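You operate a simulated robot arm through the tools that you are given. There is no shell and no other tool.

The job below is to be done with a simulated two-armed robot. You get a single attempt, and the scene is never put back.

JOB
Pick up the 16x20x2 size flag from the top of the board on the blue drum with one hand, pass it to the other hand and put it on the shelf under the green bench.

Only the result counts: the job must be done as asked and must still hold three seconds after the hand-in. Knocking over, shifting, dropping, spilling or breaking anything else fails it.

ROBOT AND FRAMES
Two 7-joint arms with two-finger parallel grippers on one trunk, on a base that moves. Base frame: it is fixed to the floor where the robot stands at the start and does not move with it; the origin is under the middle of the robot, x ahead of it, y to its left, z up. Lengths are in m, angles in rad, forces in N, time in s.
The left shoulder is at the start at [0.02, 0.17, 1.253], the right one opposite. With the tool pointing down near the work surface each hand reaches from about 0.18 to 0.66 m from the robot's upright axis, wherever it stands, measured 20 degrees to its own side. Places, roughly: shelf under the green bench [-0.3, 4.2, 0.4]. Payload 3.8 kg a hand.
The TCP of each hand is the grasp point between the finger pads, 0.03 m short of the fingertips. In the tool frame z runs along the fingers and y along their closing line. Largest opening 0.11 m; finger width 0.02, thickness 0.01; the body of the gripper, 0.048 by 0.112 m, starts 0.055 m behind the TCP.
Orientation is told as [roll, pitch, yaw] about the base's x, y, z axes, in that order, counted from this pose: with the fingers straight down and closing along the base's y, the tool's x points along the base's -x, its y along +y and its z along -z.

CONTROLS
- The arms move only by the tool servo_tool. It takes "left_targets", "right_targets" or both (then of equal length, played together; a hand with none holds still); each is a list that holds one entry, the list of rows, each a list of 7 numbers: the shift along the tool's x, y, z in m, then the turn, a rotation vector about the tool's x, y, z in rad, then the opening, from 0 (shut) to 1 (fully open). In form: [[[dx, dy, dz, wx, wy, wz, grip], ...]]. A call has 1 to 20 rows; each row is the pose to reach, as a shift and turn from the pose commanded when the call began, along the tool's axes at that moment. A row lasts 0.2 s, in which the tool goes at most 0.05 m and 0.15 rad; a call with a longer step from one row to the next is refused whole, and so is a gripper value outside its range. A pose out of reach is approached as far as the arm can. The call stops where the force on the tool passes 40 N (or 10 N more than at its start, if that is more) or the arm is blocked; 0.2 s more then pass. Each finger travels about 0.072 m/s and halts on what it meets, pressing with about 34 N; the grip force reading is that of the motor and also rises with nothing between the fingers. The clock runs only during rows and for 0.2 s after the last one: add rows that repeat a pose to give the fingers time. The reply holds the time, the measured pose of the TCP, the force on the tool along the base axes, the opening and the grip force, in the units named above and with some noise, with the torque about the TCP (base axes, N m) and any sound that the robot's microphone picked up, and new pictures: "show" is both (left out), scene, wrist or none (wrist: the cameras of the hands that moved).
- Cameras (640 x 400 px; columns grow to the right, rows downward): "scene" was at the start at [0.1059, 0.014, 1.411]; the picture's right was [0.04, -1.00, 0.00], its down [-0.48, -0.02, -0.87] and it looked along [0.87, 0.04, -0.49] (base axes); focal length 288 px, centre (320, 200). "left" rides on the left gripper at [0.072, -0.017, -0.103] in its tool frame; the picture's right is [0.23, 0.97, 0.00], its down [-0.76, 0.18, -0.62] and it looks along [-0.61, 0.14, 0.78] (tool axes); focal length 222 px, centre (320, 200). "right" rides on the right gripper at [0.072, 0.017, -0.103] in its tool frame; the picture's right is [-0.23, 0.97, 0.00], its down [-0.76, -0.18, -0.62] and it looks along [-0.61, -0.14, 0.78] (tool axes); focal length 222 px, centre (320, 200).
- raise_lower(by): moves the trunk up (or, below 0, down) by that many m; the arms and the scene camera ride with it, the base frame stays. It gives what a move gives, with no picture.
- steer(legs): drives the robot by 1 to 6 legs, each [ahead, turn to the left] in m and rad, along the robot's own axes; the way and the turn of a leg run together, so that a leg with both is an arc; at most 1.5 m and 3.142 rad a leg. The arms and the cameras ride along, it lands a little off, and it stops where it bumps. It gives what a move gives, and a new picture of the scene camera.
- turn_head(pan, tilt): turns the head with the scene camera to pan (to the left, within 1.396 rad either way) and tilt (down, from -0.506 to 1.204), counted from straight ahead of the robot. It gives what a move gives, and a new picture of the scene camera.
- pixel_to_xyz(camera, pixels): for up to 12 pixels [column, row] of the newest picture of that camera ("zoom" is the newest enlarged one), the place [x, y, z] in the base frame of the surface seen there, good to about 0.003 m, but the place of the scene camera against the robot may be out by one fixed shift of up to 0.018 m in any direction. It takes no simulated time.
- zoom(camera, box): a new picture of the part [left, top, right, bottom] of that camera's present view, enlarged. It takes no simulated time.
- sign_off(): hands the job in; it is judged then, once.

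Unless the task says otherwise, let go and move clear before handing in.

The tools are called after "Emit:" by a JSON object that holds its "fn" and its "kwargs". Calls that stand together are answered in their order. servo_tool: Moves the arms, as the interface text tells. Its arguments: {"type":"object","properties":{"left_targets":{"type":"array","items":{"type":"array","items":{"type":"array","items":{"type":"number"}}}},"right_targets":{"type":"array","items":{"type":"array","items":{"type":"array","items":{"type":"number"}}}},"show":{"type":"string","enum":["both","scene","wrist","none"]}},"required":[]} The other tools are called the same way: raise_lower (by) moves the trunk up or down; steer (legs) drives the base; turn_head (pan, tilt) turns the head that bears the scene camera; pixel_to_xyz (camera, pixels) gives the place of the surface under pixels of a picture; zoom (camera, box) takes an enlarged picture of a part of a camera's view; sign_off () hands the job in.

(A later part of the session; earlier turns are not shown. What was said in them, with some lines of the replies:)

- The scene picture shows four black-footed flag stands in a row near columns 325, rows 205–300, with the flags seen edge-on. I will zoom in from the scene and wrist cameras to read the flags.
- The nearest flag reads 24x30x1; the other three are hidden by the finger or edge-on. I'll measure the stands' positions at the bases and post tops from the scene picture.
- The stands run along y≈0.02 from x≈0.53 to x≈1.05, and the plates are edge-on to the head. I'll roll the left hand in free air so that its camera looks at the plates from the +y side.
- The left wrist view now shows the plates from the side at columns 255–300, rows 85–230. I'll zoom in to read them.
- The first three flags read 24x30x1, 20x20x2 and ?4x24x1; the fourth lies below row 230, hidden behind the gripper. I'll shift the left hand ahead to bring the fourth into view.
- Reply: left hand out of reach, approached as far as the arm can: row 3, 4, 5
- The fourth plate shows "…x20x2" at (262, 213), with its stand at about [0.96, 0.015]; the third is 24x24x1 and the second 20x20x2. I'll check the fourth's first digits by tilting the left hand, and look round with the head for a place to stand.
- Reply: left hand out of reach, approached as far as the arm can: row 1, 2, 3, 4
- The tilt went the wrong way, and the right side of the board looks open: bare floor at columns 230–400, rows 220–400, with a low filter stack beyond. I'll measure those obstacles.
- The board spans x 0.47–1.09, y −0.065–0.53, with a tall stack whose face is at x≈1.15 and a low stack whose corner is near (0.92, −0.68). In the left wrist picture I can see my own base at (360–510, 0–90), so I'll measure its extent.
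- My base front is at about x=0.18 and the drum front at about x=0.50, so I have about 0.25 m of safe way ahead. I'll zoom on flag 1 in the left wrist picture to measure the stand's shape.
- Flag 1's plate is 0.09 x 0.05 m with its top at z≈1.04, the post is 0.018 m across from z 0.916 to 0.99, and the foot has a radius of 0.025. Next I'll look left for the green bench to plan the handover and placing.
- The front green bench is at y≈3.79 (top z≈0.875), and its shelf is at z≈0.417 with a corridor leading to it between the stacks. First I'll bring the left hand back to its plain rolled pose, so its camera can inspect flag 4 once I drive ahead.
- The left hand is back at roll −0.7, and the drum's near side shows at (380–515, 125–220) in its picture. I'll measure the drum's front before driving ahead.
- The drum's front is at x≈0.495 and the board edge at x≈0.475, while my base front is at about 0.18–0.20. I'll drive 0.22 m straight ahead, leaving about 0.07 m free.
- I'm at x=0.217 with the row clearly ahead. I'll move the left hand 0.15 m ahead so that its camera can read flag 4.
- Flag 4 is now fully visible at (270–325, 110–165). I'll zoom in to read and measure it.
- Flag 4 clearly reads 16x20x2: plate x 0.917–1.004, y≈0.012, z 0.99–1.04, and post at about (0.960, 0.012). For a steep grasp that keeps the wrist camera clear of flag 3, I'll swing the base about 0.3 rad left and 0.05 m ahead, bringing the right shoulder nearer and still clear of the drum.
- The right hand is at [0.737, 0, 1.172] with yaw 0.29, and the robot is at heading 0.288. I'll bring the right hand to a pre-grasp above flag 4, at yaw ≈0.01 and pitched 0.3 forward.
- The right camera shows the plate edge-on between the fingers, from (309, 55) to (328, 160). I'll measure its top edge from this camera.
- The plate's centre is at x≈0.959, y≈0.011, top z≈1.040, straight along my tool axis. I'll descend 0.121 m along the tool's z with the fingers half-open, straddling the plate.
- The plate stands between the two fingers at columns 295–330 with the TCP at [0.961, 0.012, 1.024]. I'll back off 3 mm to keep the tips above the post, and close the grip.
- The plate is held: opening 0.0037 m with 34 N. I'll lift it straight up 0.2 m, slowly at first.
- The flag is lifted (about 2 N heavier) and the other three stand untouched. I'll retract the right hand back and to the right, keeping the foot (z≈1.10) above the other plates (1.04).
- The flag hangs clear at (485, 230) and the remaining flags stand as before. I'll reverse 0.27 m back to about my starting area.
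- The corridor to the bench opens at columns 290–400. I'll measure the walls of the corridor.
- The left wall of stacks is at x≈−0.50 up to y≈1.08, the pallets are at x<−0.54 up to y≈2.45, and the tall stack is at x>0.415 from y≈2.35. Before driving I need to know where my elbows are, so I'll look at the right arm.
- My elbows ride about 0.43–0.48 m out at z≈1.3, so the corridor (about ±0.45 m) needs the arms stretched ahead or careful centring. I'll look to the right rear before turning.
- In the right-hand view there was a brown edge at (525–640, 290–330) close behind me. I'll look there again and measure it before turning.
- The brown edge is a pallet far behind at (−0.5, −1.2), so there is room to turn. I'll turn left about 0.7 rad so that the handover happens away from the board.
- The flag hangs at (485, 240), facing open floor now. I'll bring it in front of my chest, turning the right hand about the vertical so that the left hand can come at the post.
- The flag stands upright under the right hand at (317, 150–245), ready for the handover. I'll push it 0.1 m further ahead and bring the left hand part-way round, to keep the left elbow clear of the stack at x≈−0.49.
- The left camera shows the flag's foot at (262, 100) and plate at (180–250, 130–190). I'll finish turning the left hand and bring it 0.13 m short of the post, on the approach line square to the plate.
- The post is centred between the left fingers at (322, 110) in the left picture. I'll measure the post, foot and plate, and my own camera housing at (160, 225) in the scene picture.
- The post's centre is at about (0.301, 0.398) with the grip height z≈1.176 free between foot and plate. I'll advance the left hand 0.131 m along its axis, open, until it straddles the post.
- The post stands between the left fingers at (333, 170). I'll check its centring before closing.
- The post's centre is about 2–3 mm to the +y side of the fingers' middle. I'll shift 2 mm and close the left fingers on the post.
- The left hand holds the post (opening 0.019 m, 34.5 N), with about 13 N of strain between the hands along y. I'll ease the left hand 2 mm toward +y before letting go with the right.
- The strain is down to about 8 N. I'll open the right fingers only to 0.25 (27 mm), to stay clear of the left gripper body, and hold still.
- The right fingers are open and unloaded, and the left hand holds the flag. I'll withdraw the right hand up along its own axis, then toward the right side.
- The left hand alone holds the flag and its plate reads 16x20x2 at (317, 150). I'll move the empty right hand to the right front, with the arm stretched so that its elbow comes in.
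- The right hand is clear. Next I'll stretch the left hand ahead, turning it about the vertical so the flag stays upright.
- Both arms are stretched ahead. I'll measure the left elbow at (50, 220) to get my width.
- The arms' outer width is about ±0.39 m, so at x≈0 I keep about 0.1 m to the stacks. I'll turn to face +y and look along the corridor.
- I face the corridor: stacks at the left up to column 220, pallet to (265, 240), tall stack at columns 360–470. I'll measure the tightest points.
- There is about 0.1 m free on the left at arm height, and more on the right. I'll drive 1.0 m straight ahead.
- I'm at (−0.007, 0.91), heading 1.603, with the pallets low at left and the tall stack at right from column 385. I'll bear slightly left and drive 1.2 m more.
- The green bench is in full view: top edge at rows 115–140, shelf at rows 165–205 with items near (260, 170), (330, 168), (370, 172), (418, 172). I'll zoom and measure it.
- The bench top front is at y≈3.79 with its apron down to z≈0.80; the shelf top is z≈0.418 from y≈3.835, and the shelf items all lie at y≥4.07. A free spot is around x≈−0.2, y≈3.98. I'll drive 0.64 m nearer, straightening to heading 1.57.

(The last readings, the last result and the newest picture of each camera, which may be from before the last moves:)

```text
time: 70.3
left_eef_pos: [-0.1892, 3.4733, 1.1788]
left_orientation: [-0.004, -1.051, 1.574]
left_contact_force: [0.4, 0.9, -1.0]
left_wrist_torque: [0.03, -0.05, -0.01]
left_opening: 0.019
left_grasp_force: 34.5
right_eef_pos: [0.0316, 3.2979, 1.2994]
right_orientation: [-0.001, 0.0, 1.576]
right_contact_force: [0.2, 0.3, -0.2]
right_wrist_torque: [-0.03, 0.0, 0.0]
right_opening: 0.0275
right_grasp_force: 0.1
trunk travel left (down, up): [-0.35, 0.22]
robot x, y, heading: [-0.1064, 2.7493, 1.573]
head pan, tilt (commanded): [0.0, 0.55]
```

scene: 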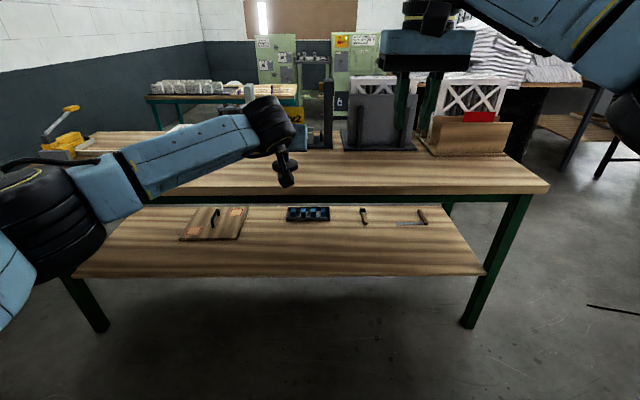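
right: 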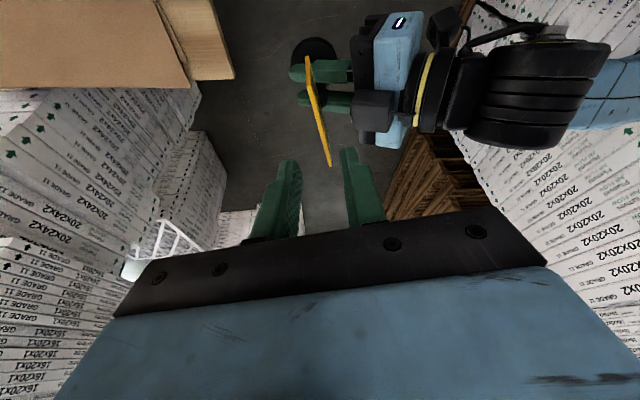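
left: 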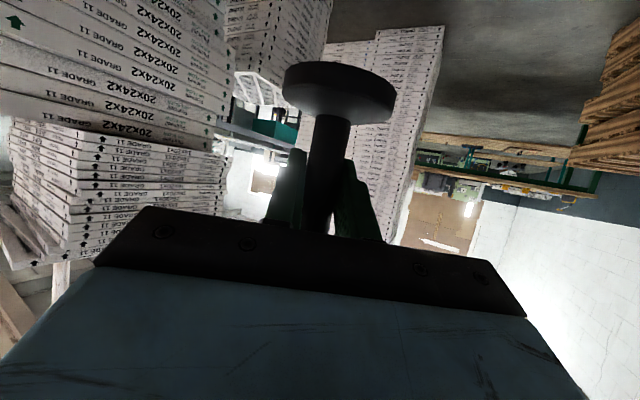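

The shelf is clear at its front strip, rows 240–270. Before retracting the right arm (its elbow goes outward) I'll check the tall stack on my right.

Emit:
{"fn": "pixel_to_xyz", "kwargs": {"camera": "scene", "pixels": [[300, 275], [300, 262], [300, 240], [180, 238], [245, 235], [287, 218], [329, 218], [365, 224], [480, 270], [300, 195], [300, 203], [540, 190]]}}

Emit:
{"fn": "turn_head", "kwargs": {"pan": -1.2, "tilt": 0.4}}

```text
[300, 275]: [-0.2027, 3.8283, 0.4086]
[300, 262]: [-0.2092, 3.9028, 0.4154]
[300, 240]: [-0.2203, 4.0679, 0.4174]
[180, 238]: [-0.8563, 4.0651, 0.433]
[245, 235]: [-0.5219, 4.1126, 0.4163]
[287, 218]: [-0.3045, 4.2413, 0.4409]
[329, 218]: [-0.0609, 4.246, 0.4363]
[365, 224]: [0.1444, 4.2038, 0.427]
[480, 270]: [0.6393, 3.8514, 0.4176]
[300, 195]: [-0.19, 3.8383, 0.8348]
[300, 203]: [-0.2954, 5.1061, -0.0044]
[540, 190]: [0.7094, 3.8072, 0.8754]
```

```text
time: 71.7
left_eef_pos: [-0.1892, 3.4733, 1.1777]
left_orientation: [-0.003, -1.05, 1.576]
left_contact_force: [-0.5, -0.7, -2.6]
left_wrist_torque: [0.05, 0.03, -0.02]
left_opening: 0.0189
left_grasp_force: 34.2
right_eef_pos: [0.0326, 3.2977, 1.2998]
right_orientation: [-0.002, 0.0, 1.577]
right_contact_force: [-0.4, 0.9, 0.7]
right_wrist_torque: [-0.02, -0.01, -0.02]
right_opening: 0.0274
right_grasp_force: 0.0
trunk travel left (down, up): [-0.35, 0.22]
robot x, y, heading: [-0.1024, 2.7536, 1.572]
head pan, tilt (commanded): [-1.201, 0.4]
```

scene: 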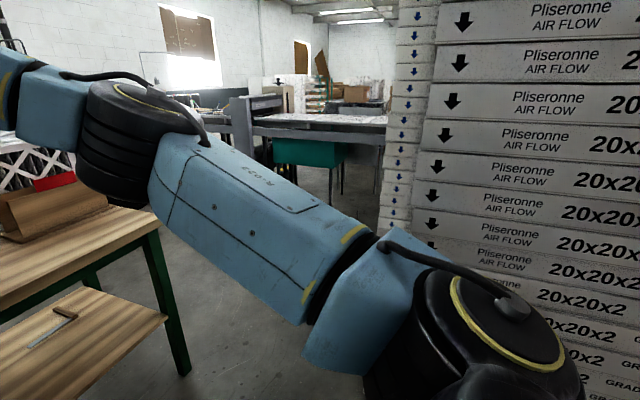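

Emit:
{"fn": "pixel_to_xyz", "kwargs": {"camera": "scene", "pixels": [[435, 60], [425, 200], [410, 60], [390, 150], [600, 150], [120, 110], [250, 220], [480, 300]]}}

```text
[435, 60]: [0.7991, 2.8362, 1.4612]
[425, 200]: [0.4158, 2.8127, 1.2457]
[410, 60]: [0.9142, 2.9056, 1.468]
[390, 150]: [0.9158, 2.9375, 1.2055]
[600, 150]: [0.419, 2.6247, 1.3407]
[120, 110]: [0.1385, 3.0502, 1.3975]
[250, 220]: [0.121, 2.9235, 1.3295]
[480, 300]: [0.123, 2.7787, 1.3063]
```

The stack's end is at y≈2.82, close to where the right elbow would swing out. I'll drive 0.13 m further first, leaving the flag still 0.15 m short of the bench.

Emit:
{"fn": "steer", "kwargs": {"legs": [[0.13, 0.0]]}}

Emit:
{"fn": "turn_head", "kwargs": {"pan": 0.0, "tilt": 0.55}}

```text
time: 73.0
left_eef_pos: [-0.1886, 3.601, 1.1775]
left_orientation: [-0.005, -1.051, 1.573]
left_contact_force: [-0.3, -0.1, -1.7]
left_wrist_torque: [-0.01, 0.01, 0.01]
left_opening: 0.019
left_grasp_force: 33.8
right_eef_pos: [0.0327, 3.4272, 1.3]
right_orientation: [0.002, 0.0, 1.574]
right_contact_force: [0.3, 0.0, 0.3]
right_wrist_torque: [0.0, 0.0, -0.02]
right_opening: 0.0276
right_grasp_force: 0.0
trunk travel left (down, up): [-0.35, 0.22]
robot x, y, heading: [-0.1085, 2.8777, 1.577]
head pan, tilt (commanded): [-1.201, 0.4]
```

scene: 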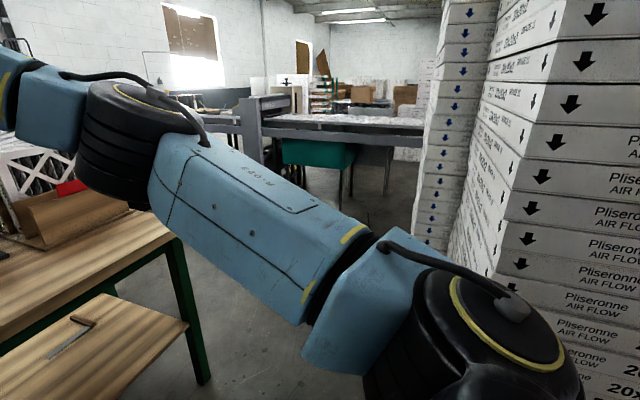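

```text
time: 74.4
left_eef_pos: [-0.1887, 3.6009, 1.1786]
left_orientation: [-0.003, -1.051, 1.574]
left_contact_force: [0.7, -0.4, -2.0]
left_wrist_torque: [0.0, -0.02, 0.02]
left_opening: 0.019
left_grasp_force: 34.3
right_eef_pos: [0.0329, 3.4262, 1.3001]
right_orientation: [-0.001, -0.001, 1.572]
right_contact_force: [0.7, 0.6, 0.0]
right_wrist_torque: [-0.01, 0.0, -0.03]
right_opening: 0.0277
right_grasp_force: 0.0
trunk travel left (down, up): [-0.35, 0.22]
robot x, y, heading: [-0.1062, 2.8786, 1.576]
head pan, tilt (commanded): [0.0, 0.55]
```

scene: 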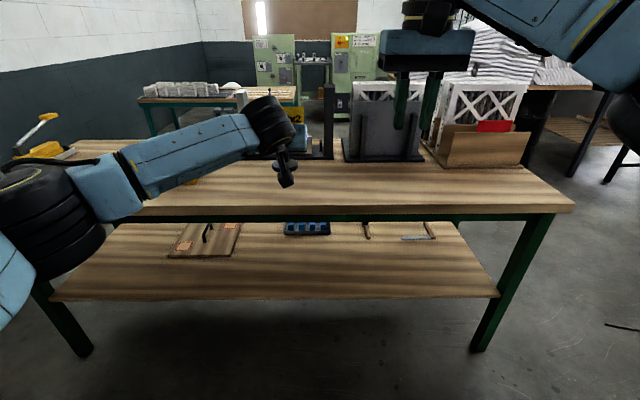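

The right hand would foul the bench top when I lower the trunk, so I'll pull it back 0.25 m now.

Emit:
{"fn": "servo_tool", "kwargs": {"right_targets": [[[0.04, -0.005, 0, 0, 0, 0, 0.25], [0.08, -0.012, 0, 0, 0, 0, 0.25], [0.12, -0.02, 0, 0, 0, 0, 0.25], [0.16, -0.027, 0, 0, 0, 0, 0.25], [0.2, -0.033, 0, 0, 0, 0, 0.25], [0.25, -0.04, 0, 0, 0, 0, 0.25], [0.25, -0.04, 0, 0, 0, 0, 0.25]]], "show": "scene"}}

```text
refused: row 6 steps farther than a row can; nothing moved
```

Emit:
{"fn": "servo_tool", "kwargs": {"right_targets": [[[0.04, -0.005, 0, 0, 0, 0, 0.25], [0.08, -0.012, 0, 0, 0, 0, 0.25], [0.12, -0.02, 0, 0, 0, 0, 0.25], [0.16, -0.027, 0, 0, 0, 0, 0.25], [0.2, -0.033, 0, 0, 0, 0, 0.25], [0.24, -0.04, 0, 0, 0, 0, 0.25], [0.25, -0.04, 0, 0, 0, 0, 0.25]]], "show": "scene"}}

```text
time: 76.0
left_eef_pos: [-0.1889, 3.6021, 1.178]
left_orientation: [-0.006, -1.049, 1.575]
left_contact_force: [0.2, -0.1, -2.0]
left_wrist_torque: [-0.01, 0.01, -0.01]
left_opening: 0.0191
left_grasp_force: 34.2
right_eef_pos: [0.0726, 3.1747, 1.3017]
right_orientation: [0.0, 0.0, 1.574]
right_contact_force: [0.3, 1.1, 0.1]
right_wrist_torque: [-0.01, 0.02, 0.03]
right_opening: 0.0276
right_grasp_force: 0.1
trunk travel left (down, up): [-0.35, 0.22]
robot x, y, heading: [-0.1076, 2.8743, 1.575]
head pan, tilt (commanded): [0.0, 0.55]
```

scene: 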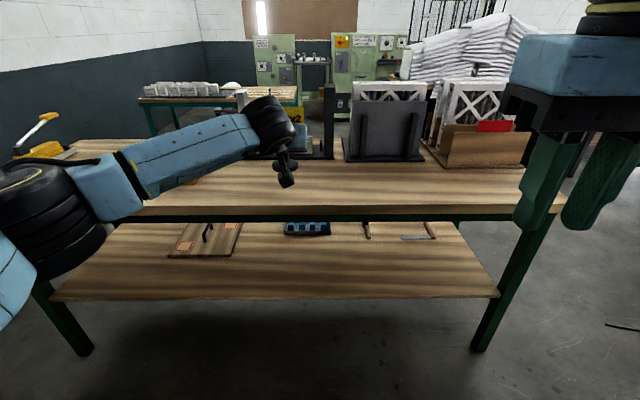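

Both hands are clear of the bench front (y 3.79). I'll lower the trunk by 0.35 m.

Emit:
{"fn": "raise_lower", "kwargs": {"by": -0.35}}

```text
time: 79.4
left_eef_pos: [-0.1876, 3.6006, 0.8278]
left_orientation: [-0.005, -1.05, 1.574]
left_contact_force: [-0.6, -0.3, -1.4]
left_wrist_torque: [0.01, 0.0, -0.01]
left_opening: 0.0191
left_grasp_force: 33.7
right_eef_pos: [0.0735, 3.1747, 0.9514]
right_orientation: [-0.001, 0.0, 1.574]
right_contact_force: [-0.2, 1.0, 0.4]
right_wrist_torque: [-0.03, -0.01, 0.02]
right_opening: 0.0274
right_grasp_force: 0.1
trunk travel left (down, up): [0.0, 0.57]
robot x, y, heading: [-0.1077, 2.8793, 1.57]
head pan, tilt (commanded): [0.0, 0.55]
```

The trunk is down; the flag's foot is now at z≈0.77. I'll lower the left hand in front of the bench to z≈0.555, keeping the flag upright, and draw it back 0.08 m.

Emit:
{"fn": "servo_tool", "kwargs": {"left_targets": [[[0.0395, 0, 0.0095, 0, 0, 0, 0], [0.0791, 0, 0.0189, 0, 0, 0, 0], [0.1186, 0, 0.0284, 0, 0, 0, 0], [0.1582, 0, 0.0379, 0, 0, 0, 0], [0.1977, 0, 0.0474, 0, 0, 0, 0], [0.2373, 0, 0.0568, 0, 0, 0, 0], [0.2768, 0, 0.0663, 0, 0, 0, 0], [0.2768, 0, 0.0663, 0, 0, 0, 0]]], "show": "both"}}

```text
time: 81.2
left_eef_pos: [-0.1858, 3.5232, 0.5534]
left_orientation: [-0.006, -1.049, 1.574]
left_contact_force: [-0.1, 0.6, -1.9]
left_wrist_torque: [0.0, 0.0, 0.0]
left_opening: 0.0189
left_grasp_force: 34.7
right_eef_pos: [0.0744, 3.1741, 0.9515]
right_orientation: [0.001, -0.001, 1.575]
right_contact_force: [0.4, 0.4, -0.3]
right_wrist_torque: [-0.02, 0.0, 0.0]
right_opening: 0.0273
right_grasp_force: 0.0
trunk travel left (down, up): [0.0, 0.57]
robot x, y, heading: [-0.1067, 2.878, 1.571]
head pan, tilt (commanded): [0.0, 0.55]
```

scene: 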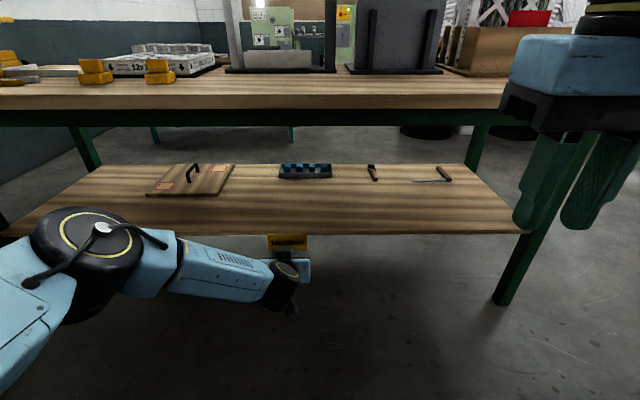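
left: 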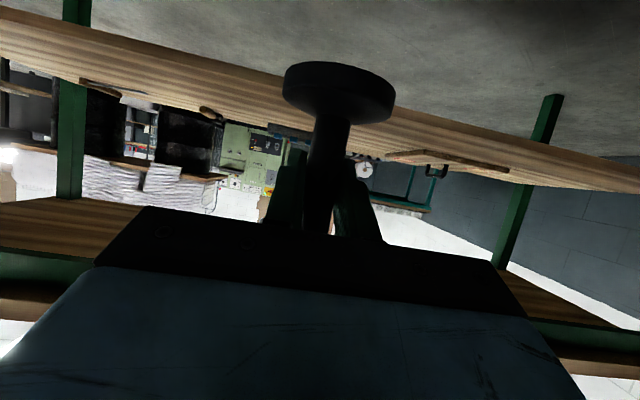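

The flag is low in front of the shelf at (288, 240) with the forearm below the bench top. I'll measure the arm's heights and the apron's lower edge before driving in.

Emit:
{"fn": "pixel_to_xyz", "kwargs": {"camera": "scene", "pixels": [[90, 222], [120, 235], [170, 255], [215, 262], [265, 280], [288, 238], [300, 122], [300, 126], [300, 112], [300, 232], [300, 220], [20, 280]]}}

Emit:
{"fn": "pixel_to_xyz", "kwargs": {"camera": "left", "pixels": [[250, 88], [250, 100], [450, 140], [600, 175], [120, 60], [340, 85], [325, 150]]}}

```text
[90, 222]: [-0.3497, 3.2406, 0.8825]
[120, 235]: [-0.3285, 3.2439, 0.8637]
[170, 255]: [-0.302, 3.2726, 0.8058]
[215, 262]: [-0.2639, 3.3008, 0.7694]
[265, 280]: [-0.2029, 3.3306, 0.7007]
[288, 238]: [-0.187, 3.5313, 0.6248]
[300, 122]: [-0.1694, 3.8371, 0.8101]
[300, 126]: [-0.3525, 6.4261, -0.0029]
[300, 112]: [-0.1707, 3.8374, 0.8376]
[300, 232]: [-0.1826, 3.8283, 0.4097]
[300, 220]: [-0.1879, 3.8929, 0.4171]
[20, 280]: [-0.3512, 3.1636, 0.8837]
```

```text
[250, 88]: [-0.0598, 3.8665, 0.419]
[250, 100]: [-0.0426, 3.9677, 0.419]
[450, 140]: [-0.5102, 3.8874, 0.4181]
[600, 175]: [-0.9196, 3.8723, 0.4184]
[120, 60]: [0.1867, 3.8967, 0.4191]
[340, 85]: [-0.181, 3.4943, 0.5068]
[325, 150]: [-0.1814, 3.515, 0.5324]
```

Apron's lower edge is z≈0.80, shelf top z≈0.419, and the flag's foot is at z≈0.497; the elbow (z≈0.88) must stay short of the bench front. I'll drive 0.36 m ahead, which leaves the elbow at about y 3.6–3.66.

Emit:
{"fn": "steer", "kwargs": {"legs": [[0.36, 0.0]]}}

```text
time: 83.5
left_eef_pos: [-0.1884, 3.8814, 0.5539]
left_orientation: [-0.003, -1.05, 1.578]
left_contact_force: [0.1, -0.1, -1.9]
left_wrist_torque: [0.0, 0.01, 0.0]
left_opening: 0.0189
left_grasp_force: 33.0
right_eef_pos: [0.0719, 3.5334, 0.9506]
right_orientation: [0.0, 0.0, 1.579]
right_contact_force: [0.5, -0.4, -0.6]
right_wrist_torque: [0.01, 0.02, -0.02]
right_opening: 0.0276
right_grasp_force: 0.0
trunk travel left (down, up): [0.0, 0.57]
robot x, y, heading: [-0.1052, 3.2345, 1.573]
head pan, tilt (commanded): [0.0, 0.55]
```

scene: 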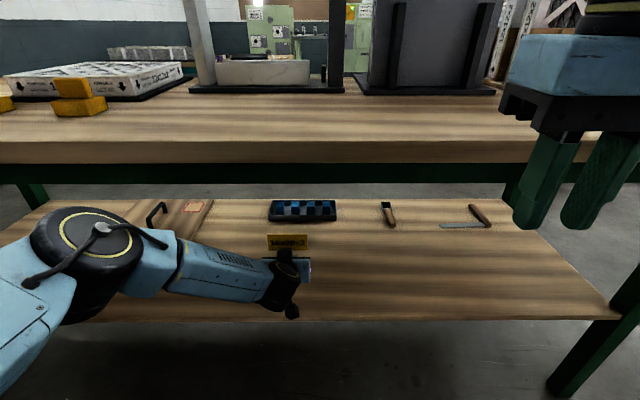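

The flag is now over the shelf at (288, 245–280). I'll check the elbow's distance to the bench and then measure the shelf under the flag.

Emit:
{"fn": "pixel_to_xyz", "kwargs": {"camera": "scene", "pixels": [[90, 215], [70, 212], [135, 245], [170, 240], [60, 145], [90, 150], [200, 250], [280, 268], [300, 300], [540, 150], [570, 190], [289, 240]]}}

Emit:
{"fn": "zoom", "kwargs": {"camera": "left", "box": [0, 0, 640, 400]}}

```text
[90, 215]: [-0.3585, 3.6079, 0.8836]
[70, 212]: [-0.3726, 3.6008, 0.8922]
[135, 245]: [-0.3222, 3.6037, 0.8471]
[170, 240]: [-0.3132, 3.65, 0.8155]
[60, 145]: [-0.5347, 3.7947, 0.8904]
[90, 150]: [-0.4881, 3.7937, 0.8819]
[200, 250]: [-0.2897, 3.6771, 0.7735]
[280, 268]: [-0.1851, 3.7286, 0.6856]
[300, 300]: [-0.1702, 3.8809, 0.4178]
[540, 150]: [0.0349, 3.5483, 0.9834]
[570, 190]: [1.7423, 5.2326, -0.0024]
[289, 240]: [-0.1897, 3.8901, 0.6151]
```

```text
1.00 times, centred on (320, 200) of left (not enlarged: the box is as wide or as high as the picture)
```

zoom: 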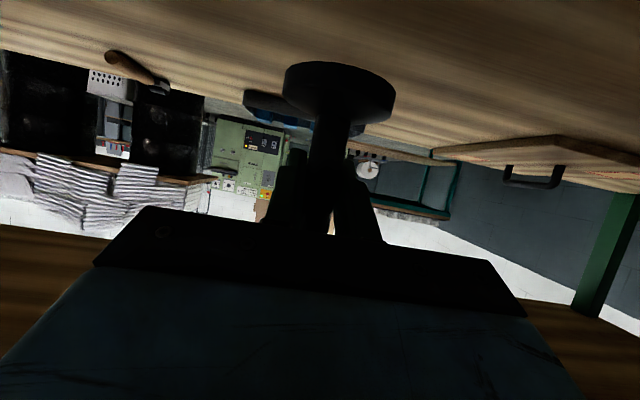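

The elbow is at y≈3.61 (bench front 3.79), which leaves room. I'll reach 0.08 m further in at the same height.

Emit:
{"fn": "servo_tool", "kwargs": {"left_targets": [[[-0.01, 0, 0.0174, 0, 0, 0, 0], [-0.02, 0, 0.0347, 0, 0, 0, 0], [-0.03, 0, 0.0521, 0, 0, 0, 0], [-0.0398, 0, 0.0694, 0, 0, 0, 0], [-0.0398, 0, 0.0694, 0, 0, 0, 0]]], "show": "both"}}

```text
time: 84.7
left_eef_pos: [-0.1883, 3.9616, 0.554]
left_orientation: [-0.007, -1.051, 1.581]
left_contact_force: [-0.1, -0.2, -1.8]
left_wrist_torque: [0.01, 0.02, 0.0]
left_opening: 0.0193
left_grasp_force: 34.0
right_eef_pos: [0.0723, 3.5329, 0.9518]
right_orientation: [0.0, 0.0, 1.579]
right_contact_force: [-0.6, 0.2, -0.3]
right_wrist_torque: [0.02, -0.02, -0.03]
right_opening: 0.0271
right_grasp_force: 0.0
trunk travel left (down, up): [0.0, 0.57]
robot x, y, heading: [-0.1053, 3.2342, 1.579]
head pan, tilt (commanded): [0.0, 0.55]
```

scene: 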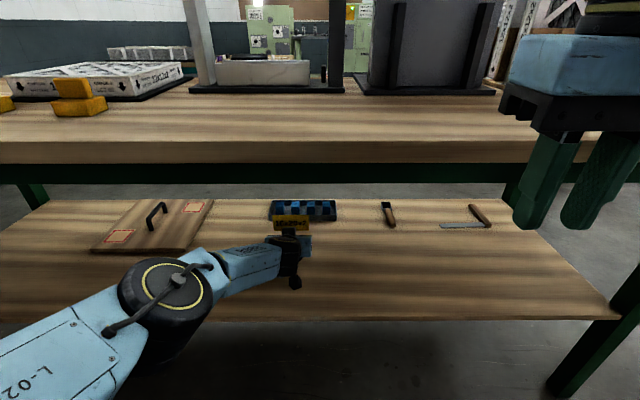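
left: 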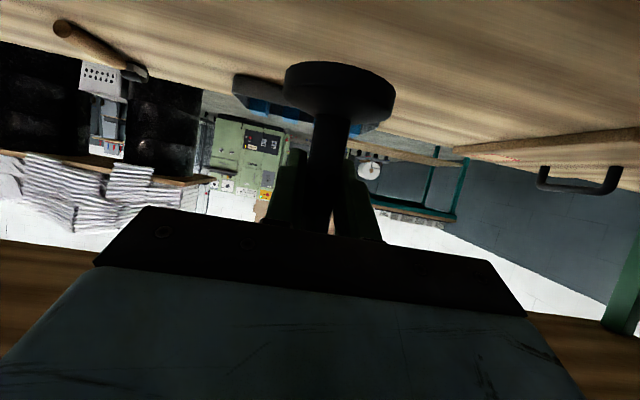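

The flag hangs at y≈3.96 over free shelf, with its foot about 0.077 m above the wood. I'll lower it 0.066 m first.

Emit:
{"fn": "servo_tool", "kwargs": {"left_targets": [[[0.0173, 0, 0.01, 0, 0, 0, 0], [0.0347, 0, 0.0199, 0, 0, 0, 0], [0.0477, 0, 0.0274, 0, 0, 0, 0], [0.0572, 0, 0.0328, 0, 0, 0, 0], [0.0572, 0, 0.0328, 0, 0, 0, 0]]], "show": "both"}}

```text
time: 85.9
left_eef_pos: [-0.1917, 3.9415, 0.5078]
left_orientation: [-0.003, -1.051, 1.577]
left_contact_force: [0.5, -0.2, -1.3]
left_wrist_torque: [0.0, 0.0, 0.05]
left_opening: 0.0192
left_grasp_force: 34.4
left hand out of reach, approached as far as the arm can: row 1, 2, 3, 4, 5
right_eef_pos: [0.0728, 3.535, 0.9498]
right_orientation: [0.0, -0.001, 1.579]
right_contact_force: [-0.2, 0.3, -0.3]
right_wrist_torque: [-0.03, 0.0, -0.02]
right_opening: 0.0277
right_grasp_force: 0.0
trunk travel left (down, up): [0.0, 0.57]
robot x, y, heading: [-0.1069, 3.2338, 1.575]
head pan, tilt (commanded): [0.0, 0.55]
```

scene: 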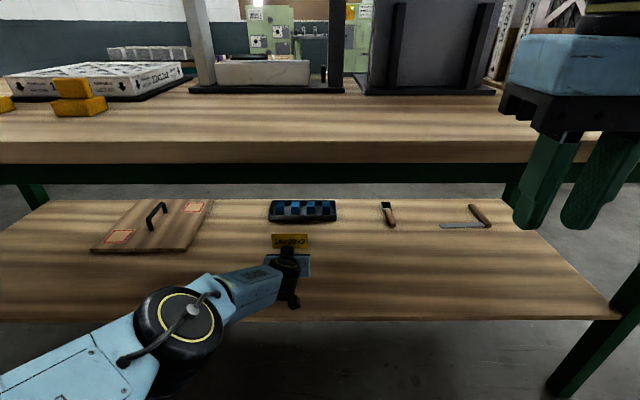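
left: 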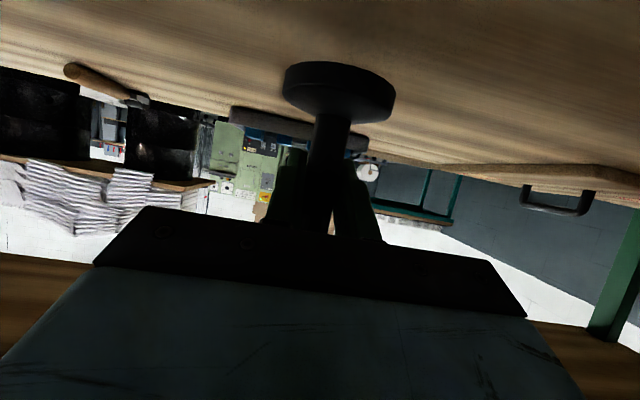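

The arm ran out of reach at [−0.192, 3.942, 0.508], with the foot still about 0.03 m above the shelf. I'll check the elbow position to see whether the base can go a little nearer.

Emit:
{"fn": "pixel_to_xyz", "kwargs": {"camera": "scene", "pixels": [[165, 305], [190, 300], [215, 330], [240, 285], [270, 280], [150, 290], [210, 290], [290, 255], [100, 340], [560, 130]]}}

```text
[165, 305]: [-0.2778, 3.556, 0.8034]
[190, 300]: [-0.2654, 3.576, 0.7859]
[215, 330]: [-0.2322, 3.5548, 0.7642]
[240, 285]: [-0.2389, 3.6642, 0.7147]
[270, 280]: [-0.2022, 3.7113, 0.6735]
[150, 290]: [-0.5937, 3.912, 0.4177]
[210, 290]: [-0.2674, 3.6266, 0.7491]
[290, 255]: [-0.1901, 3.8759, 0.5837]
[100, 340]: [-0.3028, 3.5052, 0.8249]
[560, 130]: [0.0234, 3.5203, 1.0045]
```

The elbow is at z≈0.80, y≈3.57, below the bench top's edge, so I can go nearer. I'll drive 0.06 m ahead.

Emit:
{"fn": "steer", "kwargs": {"legs": [[0.06, 0.0]]}}

```text
time: 86.9
left_eef_pos: [-0.1911, 3.9997, 0.5074]
left_orientation: [-0.006, -1.05, 1.576]
left_contact_force: [0.9, 0.6, -2.3]
left_wrist_torque: [-0.03, -0.03, 0.02]
left_opening: 0.0193
left_grasp_force: 33.8
right_eef_pos: [0.0723, 3.5927, 0.9503]
right_orientation: [0.001, -0.001, 1.578]
right_contact_force: [0.8, 0.2, 1.0]
right_wrist_torque: [0.02, 0.02, 0.02]
right_opening: 0.0274
right_grasp_force: 0.0
trunk travel left (down, up): [0.0, 0.57]
robot x, y, heading: [-0.111, 3.2944, 1.569]
head pan, tilt (commanded): [0.0, 0.55]
```

scene: 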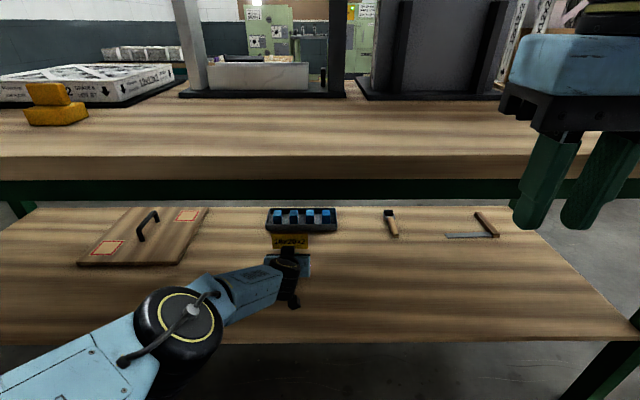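

The foot is now over y≈4.0, z≈0.45. I'll draw back 0.04 m while lowering 0.022 m, staying just above the shelf.

Emit:
{"fn": "servo_tool", "kwargs": {"left_targets": [[[0.0065, 0, -0.0115, 0, 0, 0, 0], [0.0133, 0, -0.0231, 0, 0, 0, 0], [0.0199, 0, -0.0347, 0, 0, 0, 0], [0.0295, 0, -0.0293, 0, 0, 0, 0], [0.039, 0, -0.0238, 0, 0, 0, 0], [0.039, 0, -0.0238, 0, 0, 0, 0]]], "show": "both"}}

```text
time: 88.3
left_eef_pos: [-0.1892, 3.9613, 0.4859]
left_orientation: [-0.004, -1.051, 1.577]
left_contact_force: [-0.7, -0.5, -2.1]
left_wrist_torque: [0.04, -0.01, -0.01]
left_opening: 0.0195
left_grasp_force: 34.3
right_eef_pos: [0.073, 3.5932, 0.9508]
right_orientation: [0.001, 0.0, 1.578]
right_contact_force: [0.3, 1.4, -0.5]
right_wrist_torque: [0.03, 0.0, -0.04]
right_opening: 0.0275
right_grasp_force: 0.1
trunk travel left (down, up): [0.0, 0.57]
robot x, y, heading: [-0.1091, 3.298, 1.572]
head pan, tilt (commanded): [0.0, 0.55]
```

scene: 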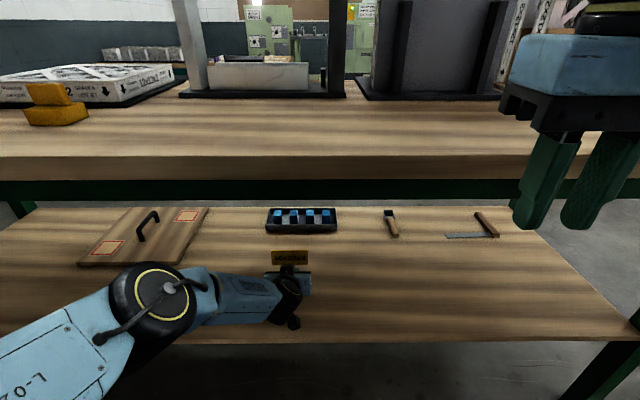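
left: 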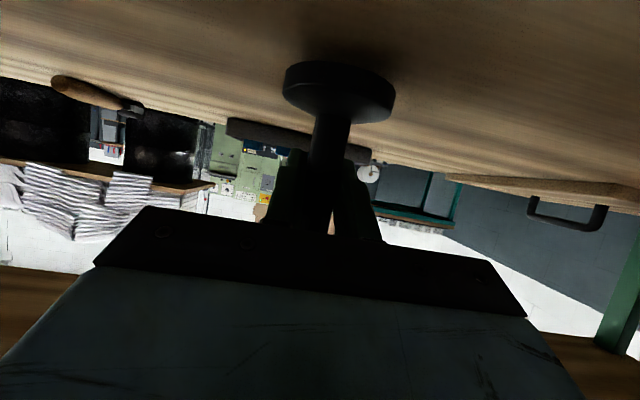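

The foot's contact shadow shows at (340, 60), with about 0.01 m to go. I'll lower 0.009 m gently and read the force.

Emit:
{"fn": "servo_tool", "kwargs": {"left_targets": [[[0.0026, 0, 0.0015, 0, 0, 0, 0], [0.0052, 0, 0.003, 0, 0, 0, 0], [0.0069, 0, 0.004, 0, 0, 0, 0], [0.0078, 0, 0.0045, 0, 0, 0, 0], [0.0078, 0, 0.0045, 0, 0, 0, 0]]], "show": "wrist"}}

```text
time: 89.5
left_eef_pos: [-0.1909, 3.9598, 0.4765]
left_orientation: [-0.005, -1.051, 1.576]
left_contact_force: [-0.4, 0.2, -1.6]
left_wrist_torque: [0.02, 0.02, 0.0]
left_opening: 0.019
left_grasp_force: 34.6
right_eef_pos: [0.0722, 3.5922, 0.9509]
right_orientation: [0.0, 0.0, 1.577]
right_contact_force: [-0.3, -0.8, -0.7]
right_wrist_torque: [0.01, 0.01, -0.02]
right_opening: 0.0272
right_grasp_force: 0.1
trunk travel left (down, up): [0.0, 0.57]
robot x, y, heading: [-0.1047, 3.2975, 1.57]
head pan, tilt (commanded): [0.0, 0.55]
```

left: 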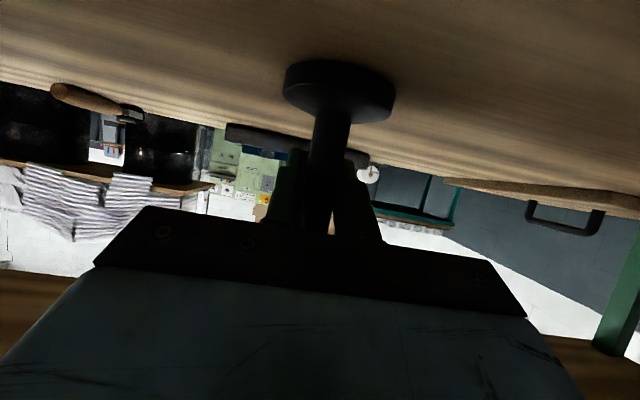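

The force still shows just the flag's weight (−1.6 N), so there is no contact yet. I'll go down another 3 mm.

Emit:
{"fn": "servo_tool", "kwargs": {"left_targets": [[[0.0009, 0, 0.0005, 0, 0, 0, 0], [0.0017, 0, 0.001, 0, 0, 0, 0], [0.0026, 0, 0.0015, 0, 0, 0, 0], [0.0026, 0, 0.0015, 0, 0, 0, 0]]], "show": "none"}}

```text
time: 90.5
left_eef_pos: [-0.1894, 3.9602, 0.4754]
left_orientation: [-0.004, -1.054, 1.576]
left_contact_force: [-1.2, -1.6, 9.6]
left_wrist_torque: [0.18, 0.14, -0.02]
left_opening: 0.019
left_grasp_force: 34.0
right_eef_pos: [0.0722, 3.5921, 0.9518]
right_orientation: [0.001, -0.002, 1.579]
right_contact_force: [-0.8, 0.1, 0.3]
right_wrist_torque: [-0.02, 0.0, -0.01]
right_opening: 0.0277
right_grasp_force: 0.1
trunk travel left (down, up): [0.0, 0.57]
robot x, y, heading: [-0.1104, 3.2973, 1.575]
head pan, tilt (commanded): [0.0, 0.55]
```

Contact: +9.6 N upward with little torque, so the foot stands on the shelf. I'll ease up 1 mm and open the fingers to 0.4.

Emit:
{"fn": "servo_tool", "kwargs": {"left_targets": [[[-0.0006, 0, -0.0003, 0, 0, 0, 0], [-0.0009, 0, -0.0005, 0, 0, 0, 0], [-0.0009, 0, -0.0005, 0, 0, 0, 0.2], [-0.0009, 0, -0.0005, 0, 0, 0, 0.3], [-0.0009, 0, -0.0005, 0, 0, 0, 0.4], [-0.0009, 0, -0.0005, 0, 0, 0, 0.4], [-0.0009, 0, -0.0005, 0, 0, 0, 0.4]]], "show": "both"}}

```text
time: 92.1
left_eef_pos: [-0.1899, 3.9605, 0.4752]
left_orientation: [-0.006, -1.051, 1.576]
left_contact_force: [-0.3, 0.1, 0.4]
left_wrist_torque: [0.0, -0.01, 0.0]
left_opening: 0.0442
left_grasp_force: 0.0
right_eef_pos: [0.0724, 3.5929, 0.9511]
right_orientation: [0.0, 0.0, 1.579]
right_contact_force: [-0.6, -0.5, -0.1]
right_wrist_torque: [0.0, -0.01, 0.0]
right_opening: 0.0275
right_grasp_force: 0.0
trunk travel left (down, up): [0.0, 0.57]
robot x, y, heading: [-0.1081, 3.2955, 1.574]
head pan, tilt (commanded): [0.0, 0.55]
```

scene: 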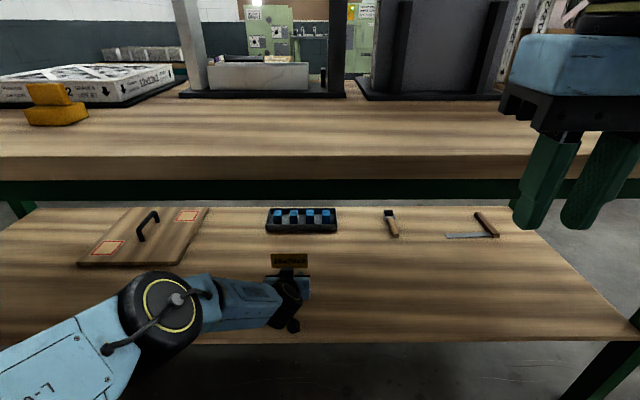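
left: 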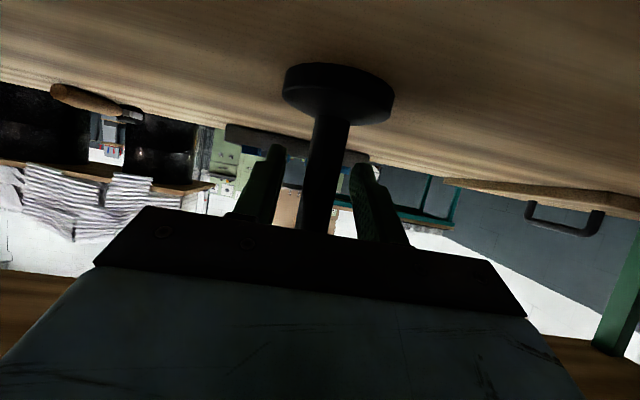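

The fingers are open on both sides of the post at (325, 150) and unloaded; the flag stands by itself. I'll withdraw the left hand along its own axis.

Emit:
{"fn": "servo_tool", "kwargs": {"left_targets": [[[0, 0, -0.015, 0, 0, 0, 0.4], [0, 0, -0.035, 0, 0, 0, 0.4], [0, 0, -0.06, 0, 0, 0, 0.4], [0, 0, -0.085, 0, 0, 0, 0.4], [0, 0, -0.11, 0, 0, 0, 0.4], [0, 0, -0.11, 0, 0, 0, 0.4]]], "show": "both"}}

```text
time: 93.5
left_eef_pos: [-0.1882, 3.8648, 0.5289]
left_orientation: [0.001, -1.045, 1.577]
left_contact_force: [0.0, -0.7, 1.0]
left_wrist_torque: [0.04, 0.02, -0.01]
left_opening: 0.044
left_grasp_force: 0.0
left hand out of reach, approached as far as the arm can: row 5
right_eef_pos: [0.0715, 3.5925, 0.9505]
right_orientation: [0.002, 0.001, 1.578]
right_contact_force: [0.3, 0.3, -0.3]
right_wrist_torque: [0.02, 0.01, 0.01]
right_opening: 0.0274
right_grasp_force: 0.0
trunk travel left (down, up): [0.0, 0.57]
robot x, y, heading: [-0.1037, 3.2937, 1.578]
head pan, tilt (commanded): [0.0, 0.55]
```

scene: 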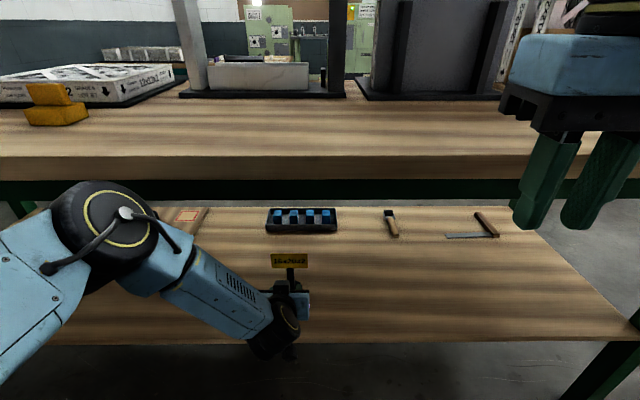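
left: 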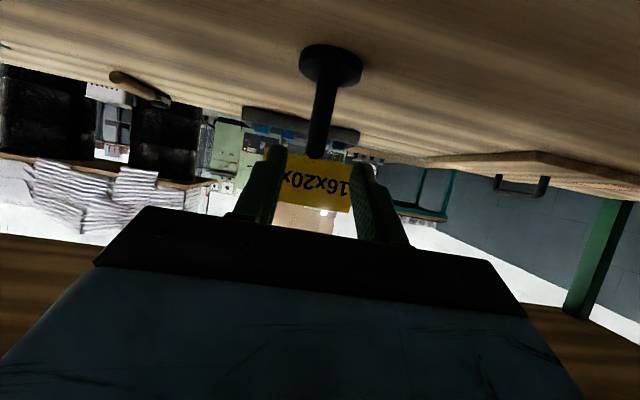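

The flag stands alone on the shelf (plate "16x20x…" at (318, 180), foot at (330, 65) in the left picture) and the hand is free of it. I'll back the robot off 0.3 m.

Emit:
{"fn": "steer", "kwargs": {"legs": [[-0.3, 0.0]]}}

```text
time: 95.6
left_eef_pos: [-0.1895, 3.5589, 0.53]
left_orientation: [0.003, -1.045, 1.581]
left_contact_force: [0.0, -0.3, 0.1]
left_wrist_torque: [-0.02, -0.01, -0.02]
left_opening: 0.0438
left_grasp_force: 0.1
right_eef_pos: [0.0727, 3.289, 0.9508]
right_orientation: [-0.001, -0.002, 1.582]
right_contact_force: [-0.8, 0.9, 0.2]
right_wrist_torque: [-0.04, -0.01, -0.04]
right_opening: 0.0275
right_grasp_force: 0.0
trunk travel left (down, up): [0.0, 0.57]
robot x, y, heading: [-0.1081, 2.9934, 1.58]
head pan, tilt (commanded): [0.0, 0.55]
```

scene: 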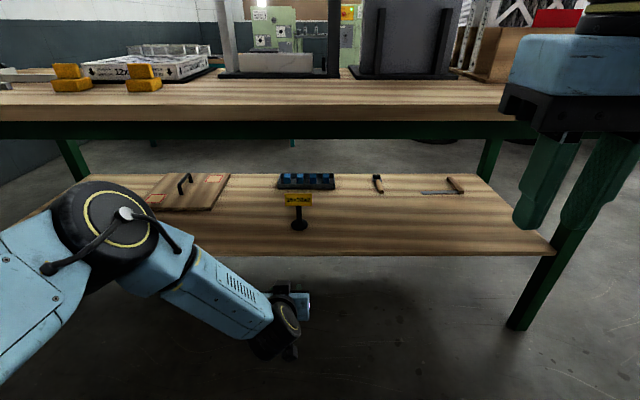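

The flag stands upright on the shelf at (298, 195–230), and both hands are clear of the bench. I'll zoom in and measure it as a last check.

Emit:
{"fn": "zoom", "kwargs": {"camera": "scene", "box": [230, 160, 370, 260]}}

Emit:
{"fn": "pixel_to_xyz", "kwargs": {"camera": "scene", "pixels": [[298, 226], [298, 200], [287, 198], [310, 198], [298, 250], [298, 240]]}}

```text
4.00 times, centred on (300, 210) of scene
```

zoom: 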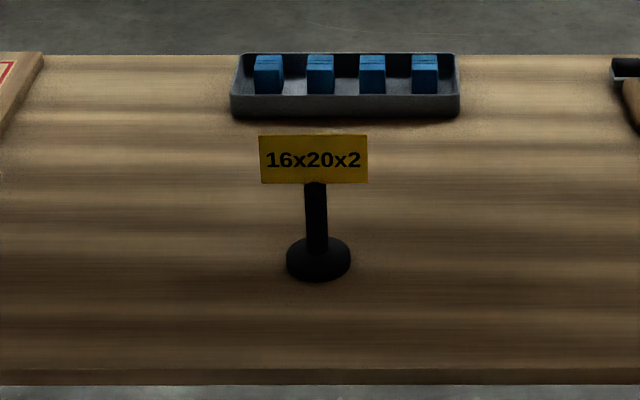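

```text
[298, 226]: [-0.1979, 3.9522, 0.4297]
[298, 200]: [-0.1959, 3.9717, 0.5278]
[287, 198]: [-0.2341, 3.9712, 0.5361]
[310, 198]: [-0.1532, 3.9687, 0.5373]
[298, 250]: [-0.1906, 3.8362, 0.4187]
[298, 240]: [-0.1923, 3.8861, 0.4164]
```

The enlarged picture shows the 16x20x2 flag standing upright on the shelf of the green bench, about 0.12 m in from the front edge and touching nothing else. Both hands are empty and clear, so I'm handing the job in.

Emit:
{"fn": "sign_off", "kwargs": {}}

```text
The job is handed in.
```

The 16x20x2 flag now stands upright on the shelf under the green bench, at about (−0.19, 3.96), roughly 0.12 m in from the shelf's front edge. The last enlarged picture showed its label clearly and nothing touching it.

I picked it off the board on the blue drum with the right hand, passed it to the left hand in mid-air, and set it down with the left. The other three flags were still standing in place after the lift, and no drive or arm move ran into anything. I let go and backed the robot 0.3 m off the bench before handing in; the sign-off reply gave no verdict.
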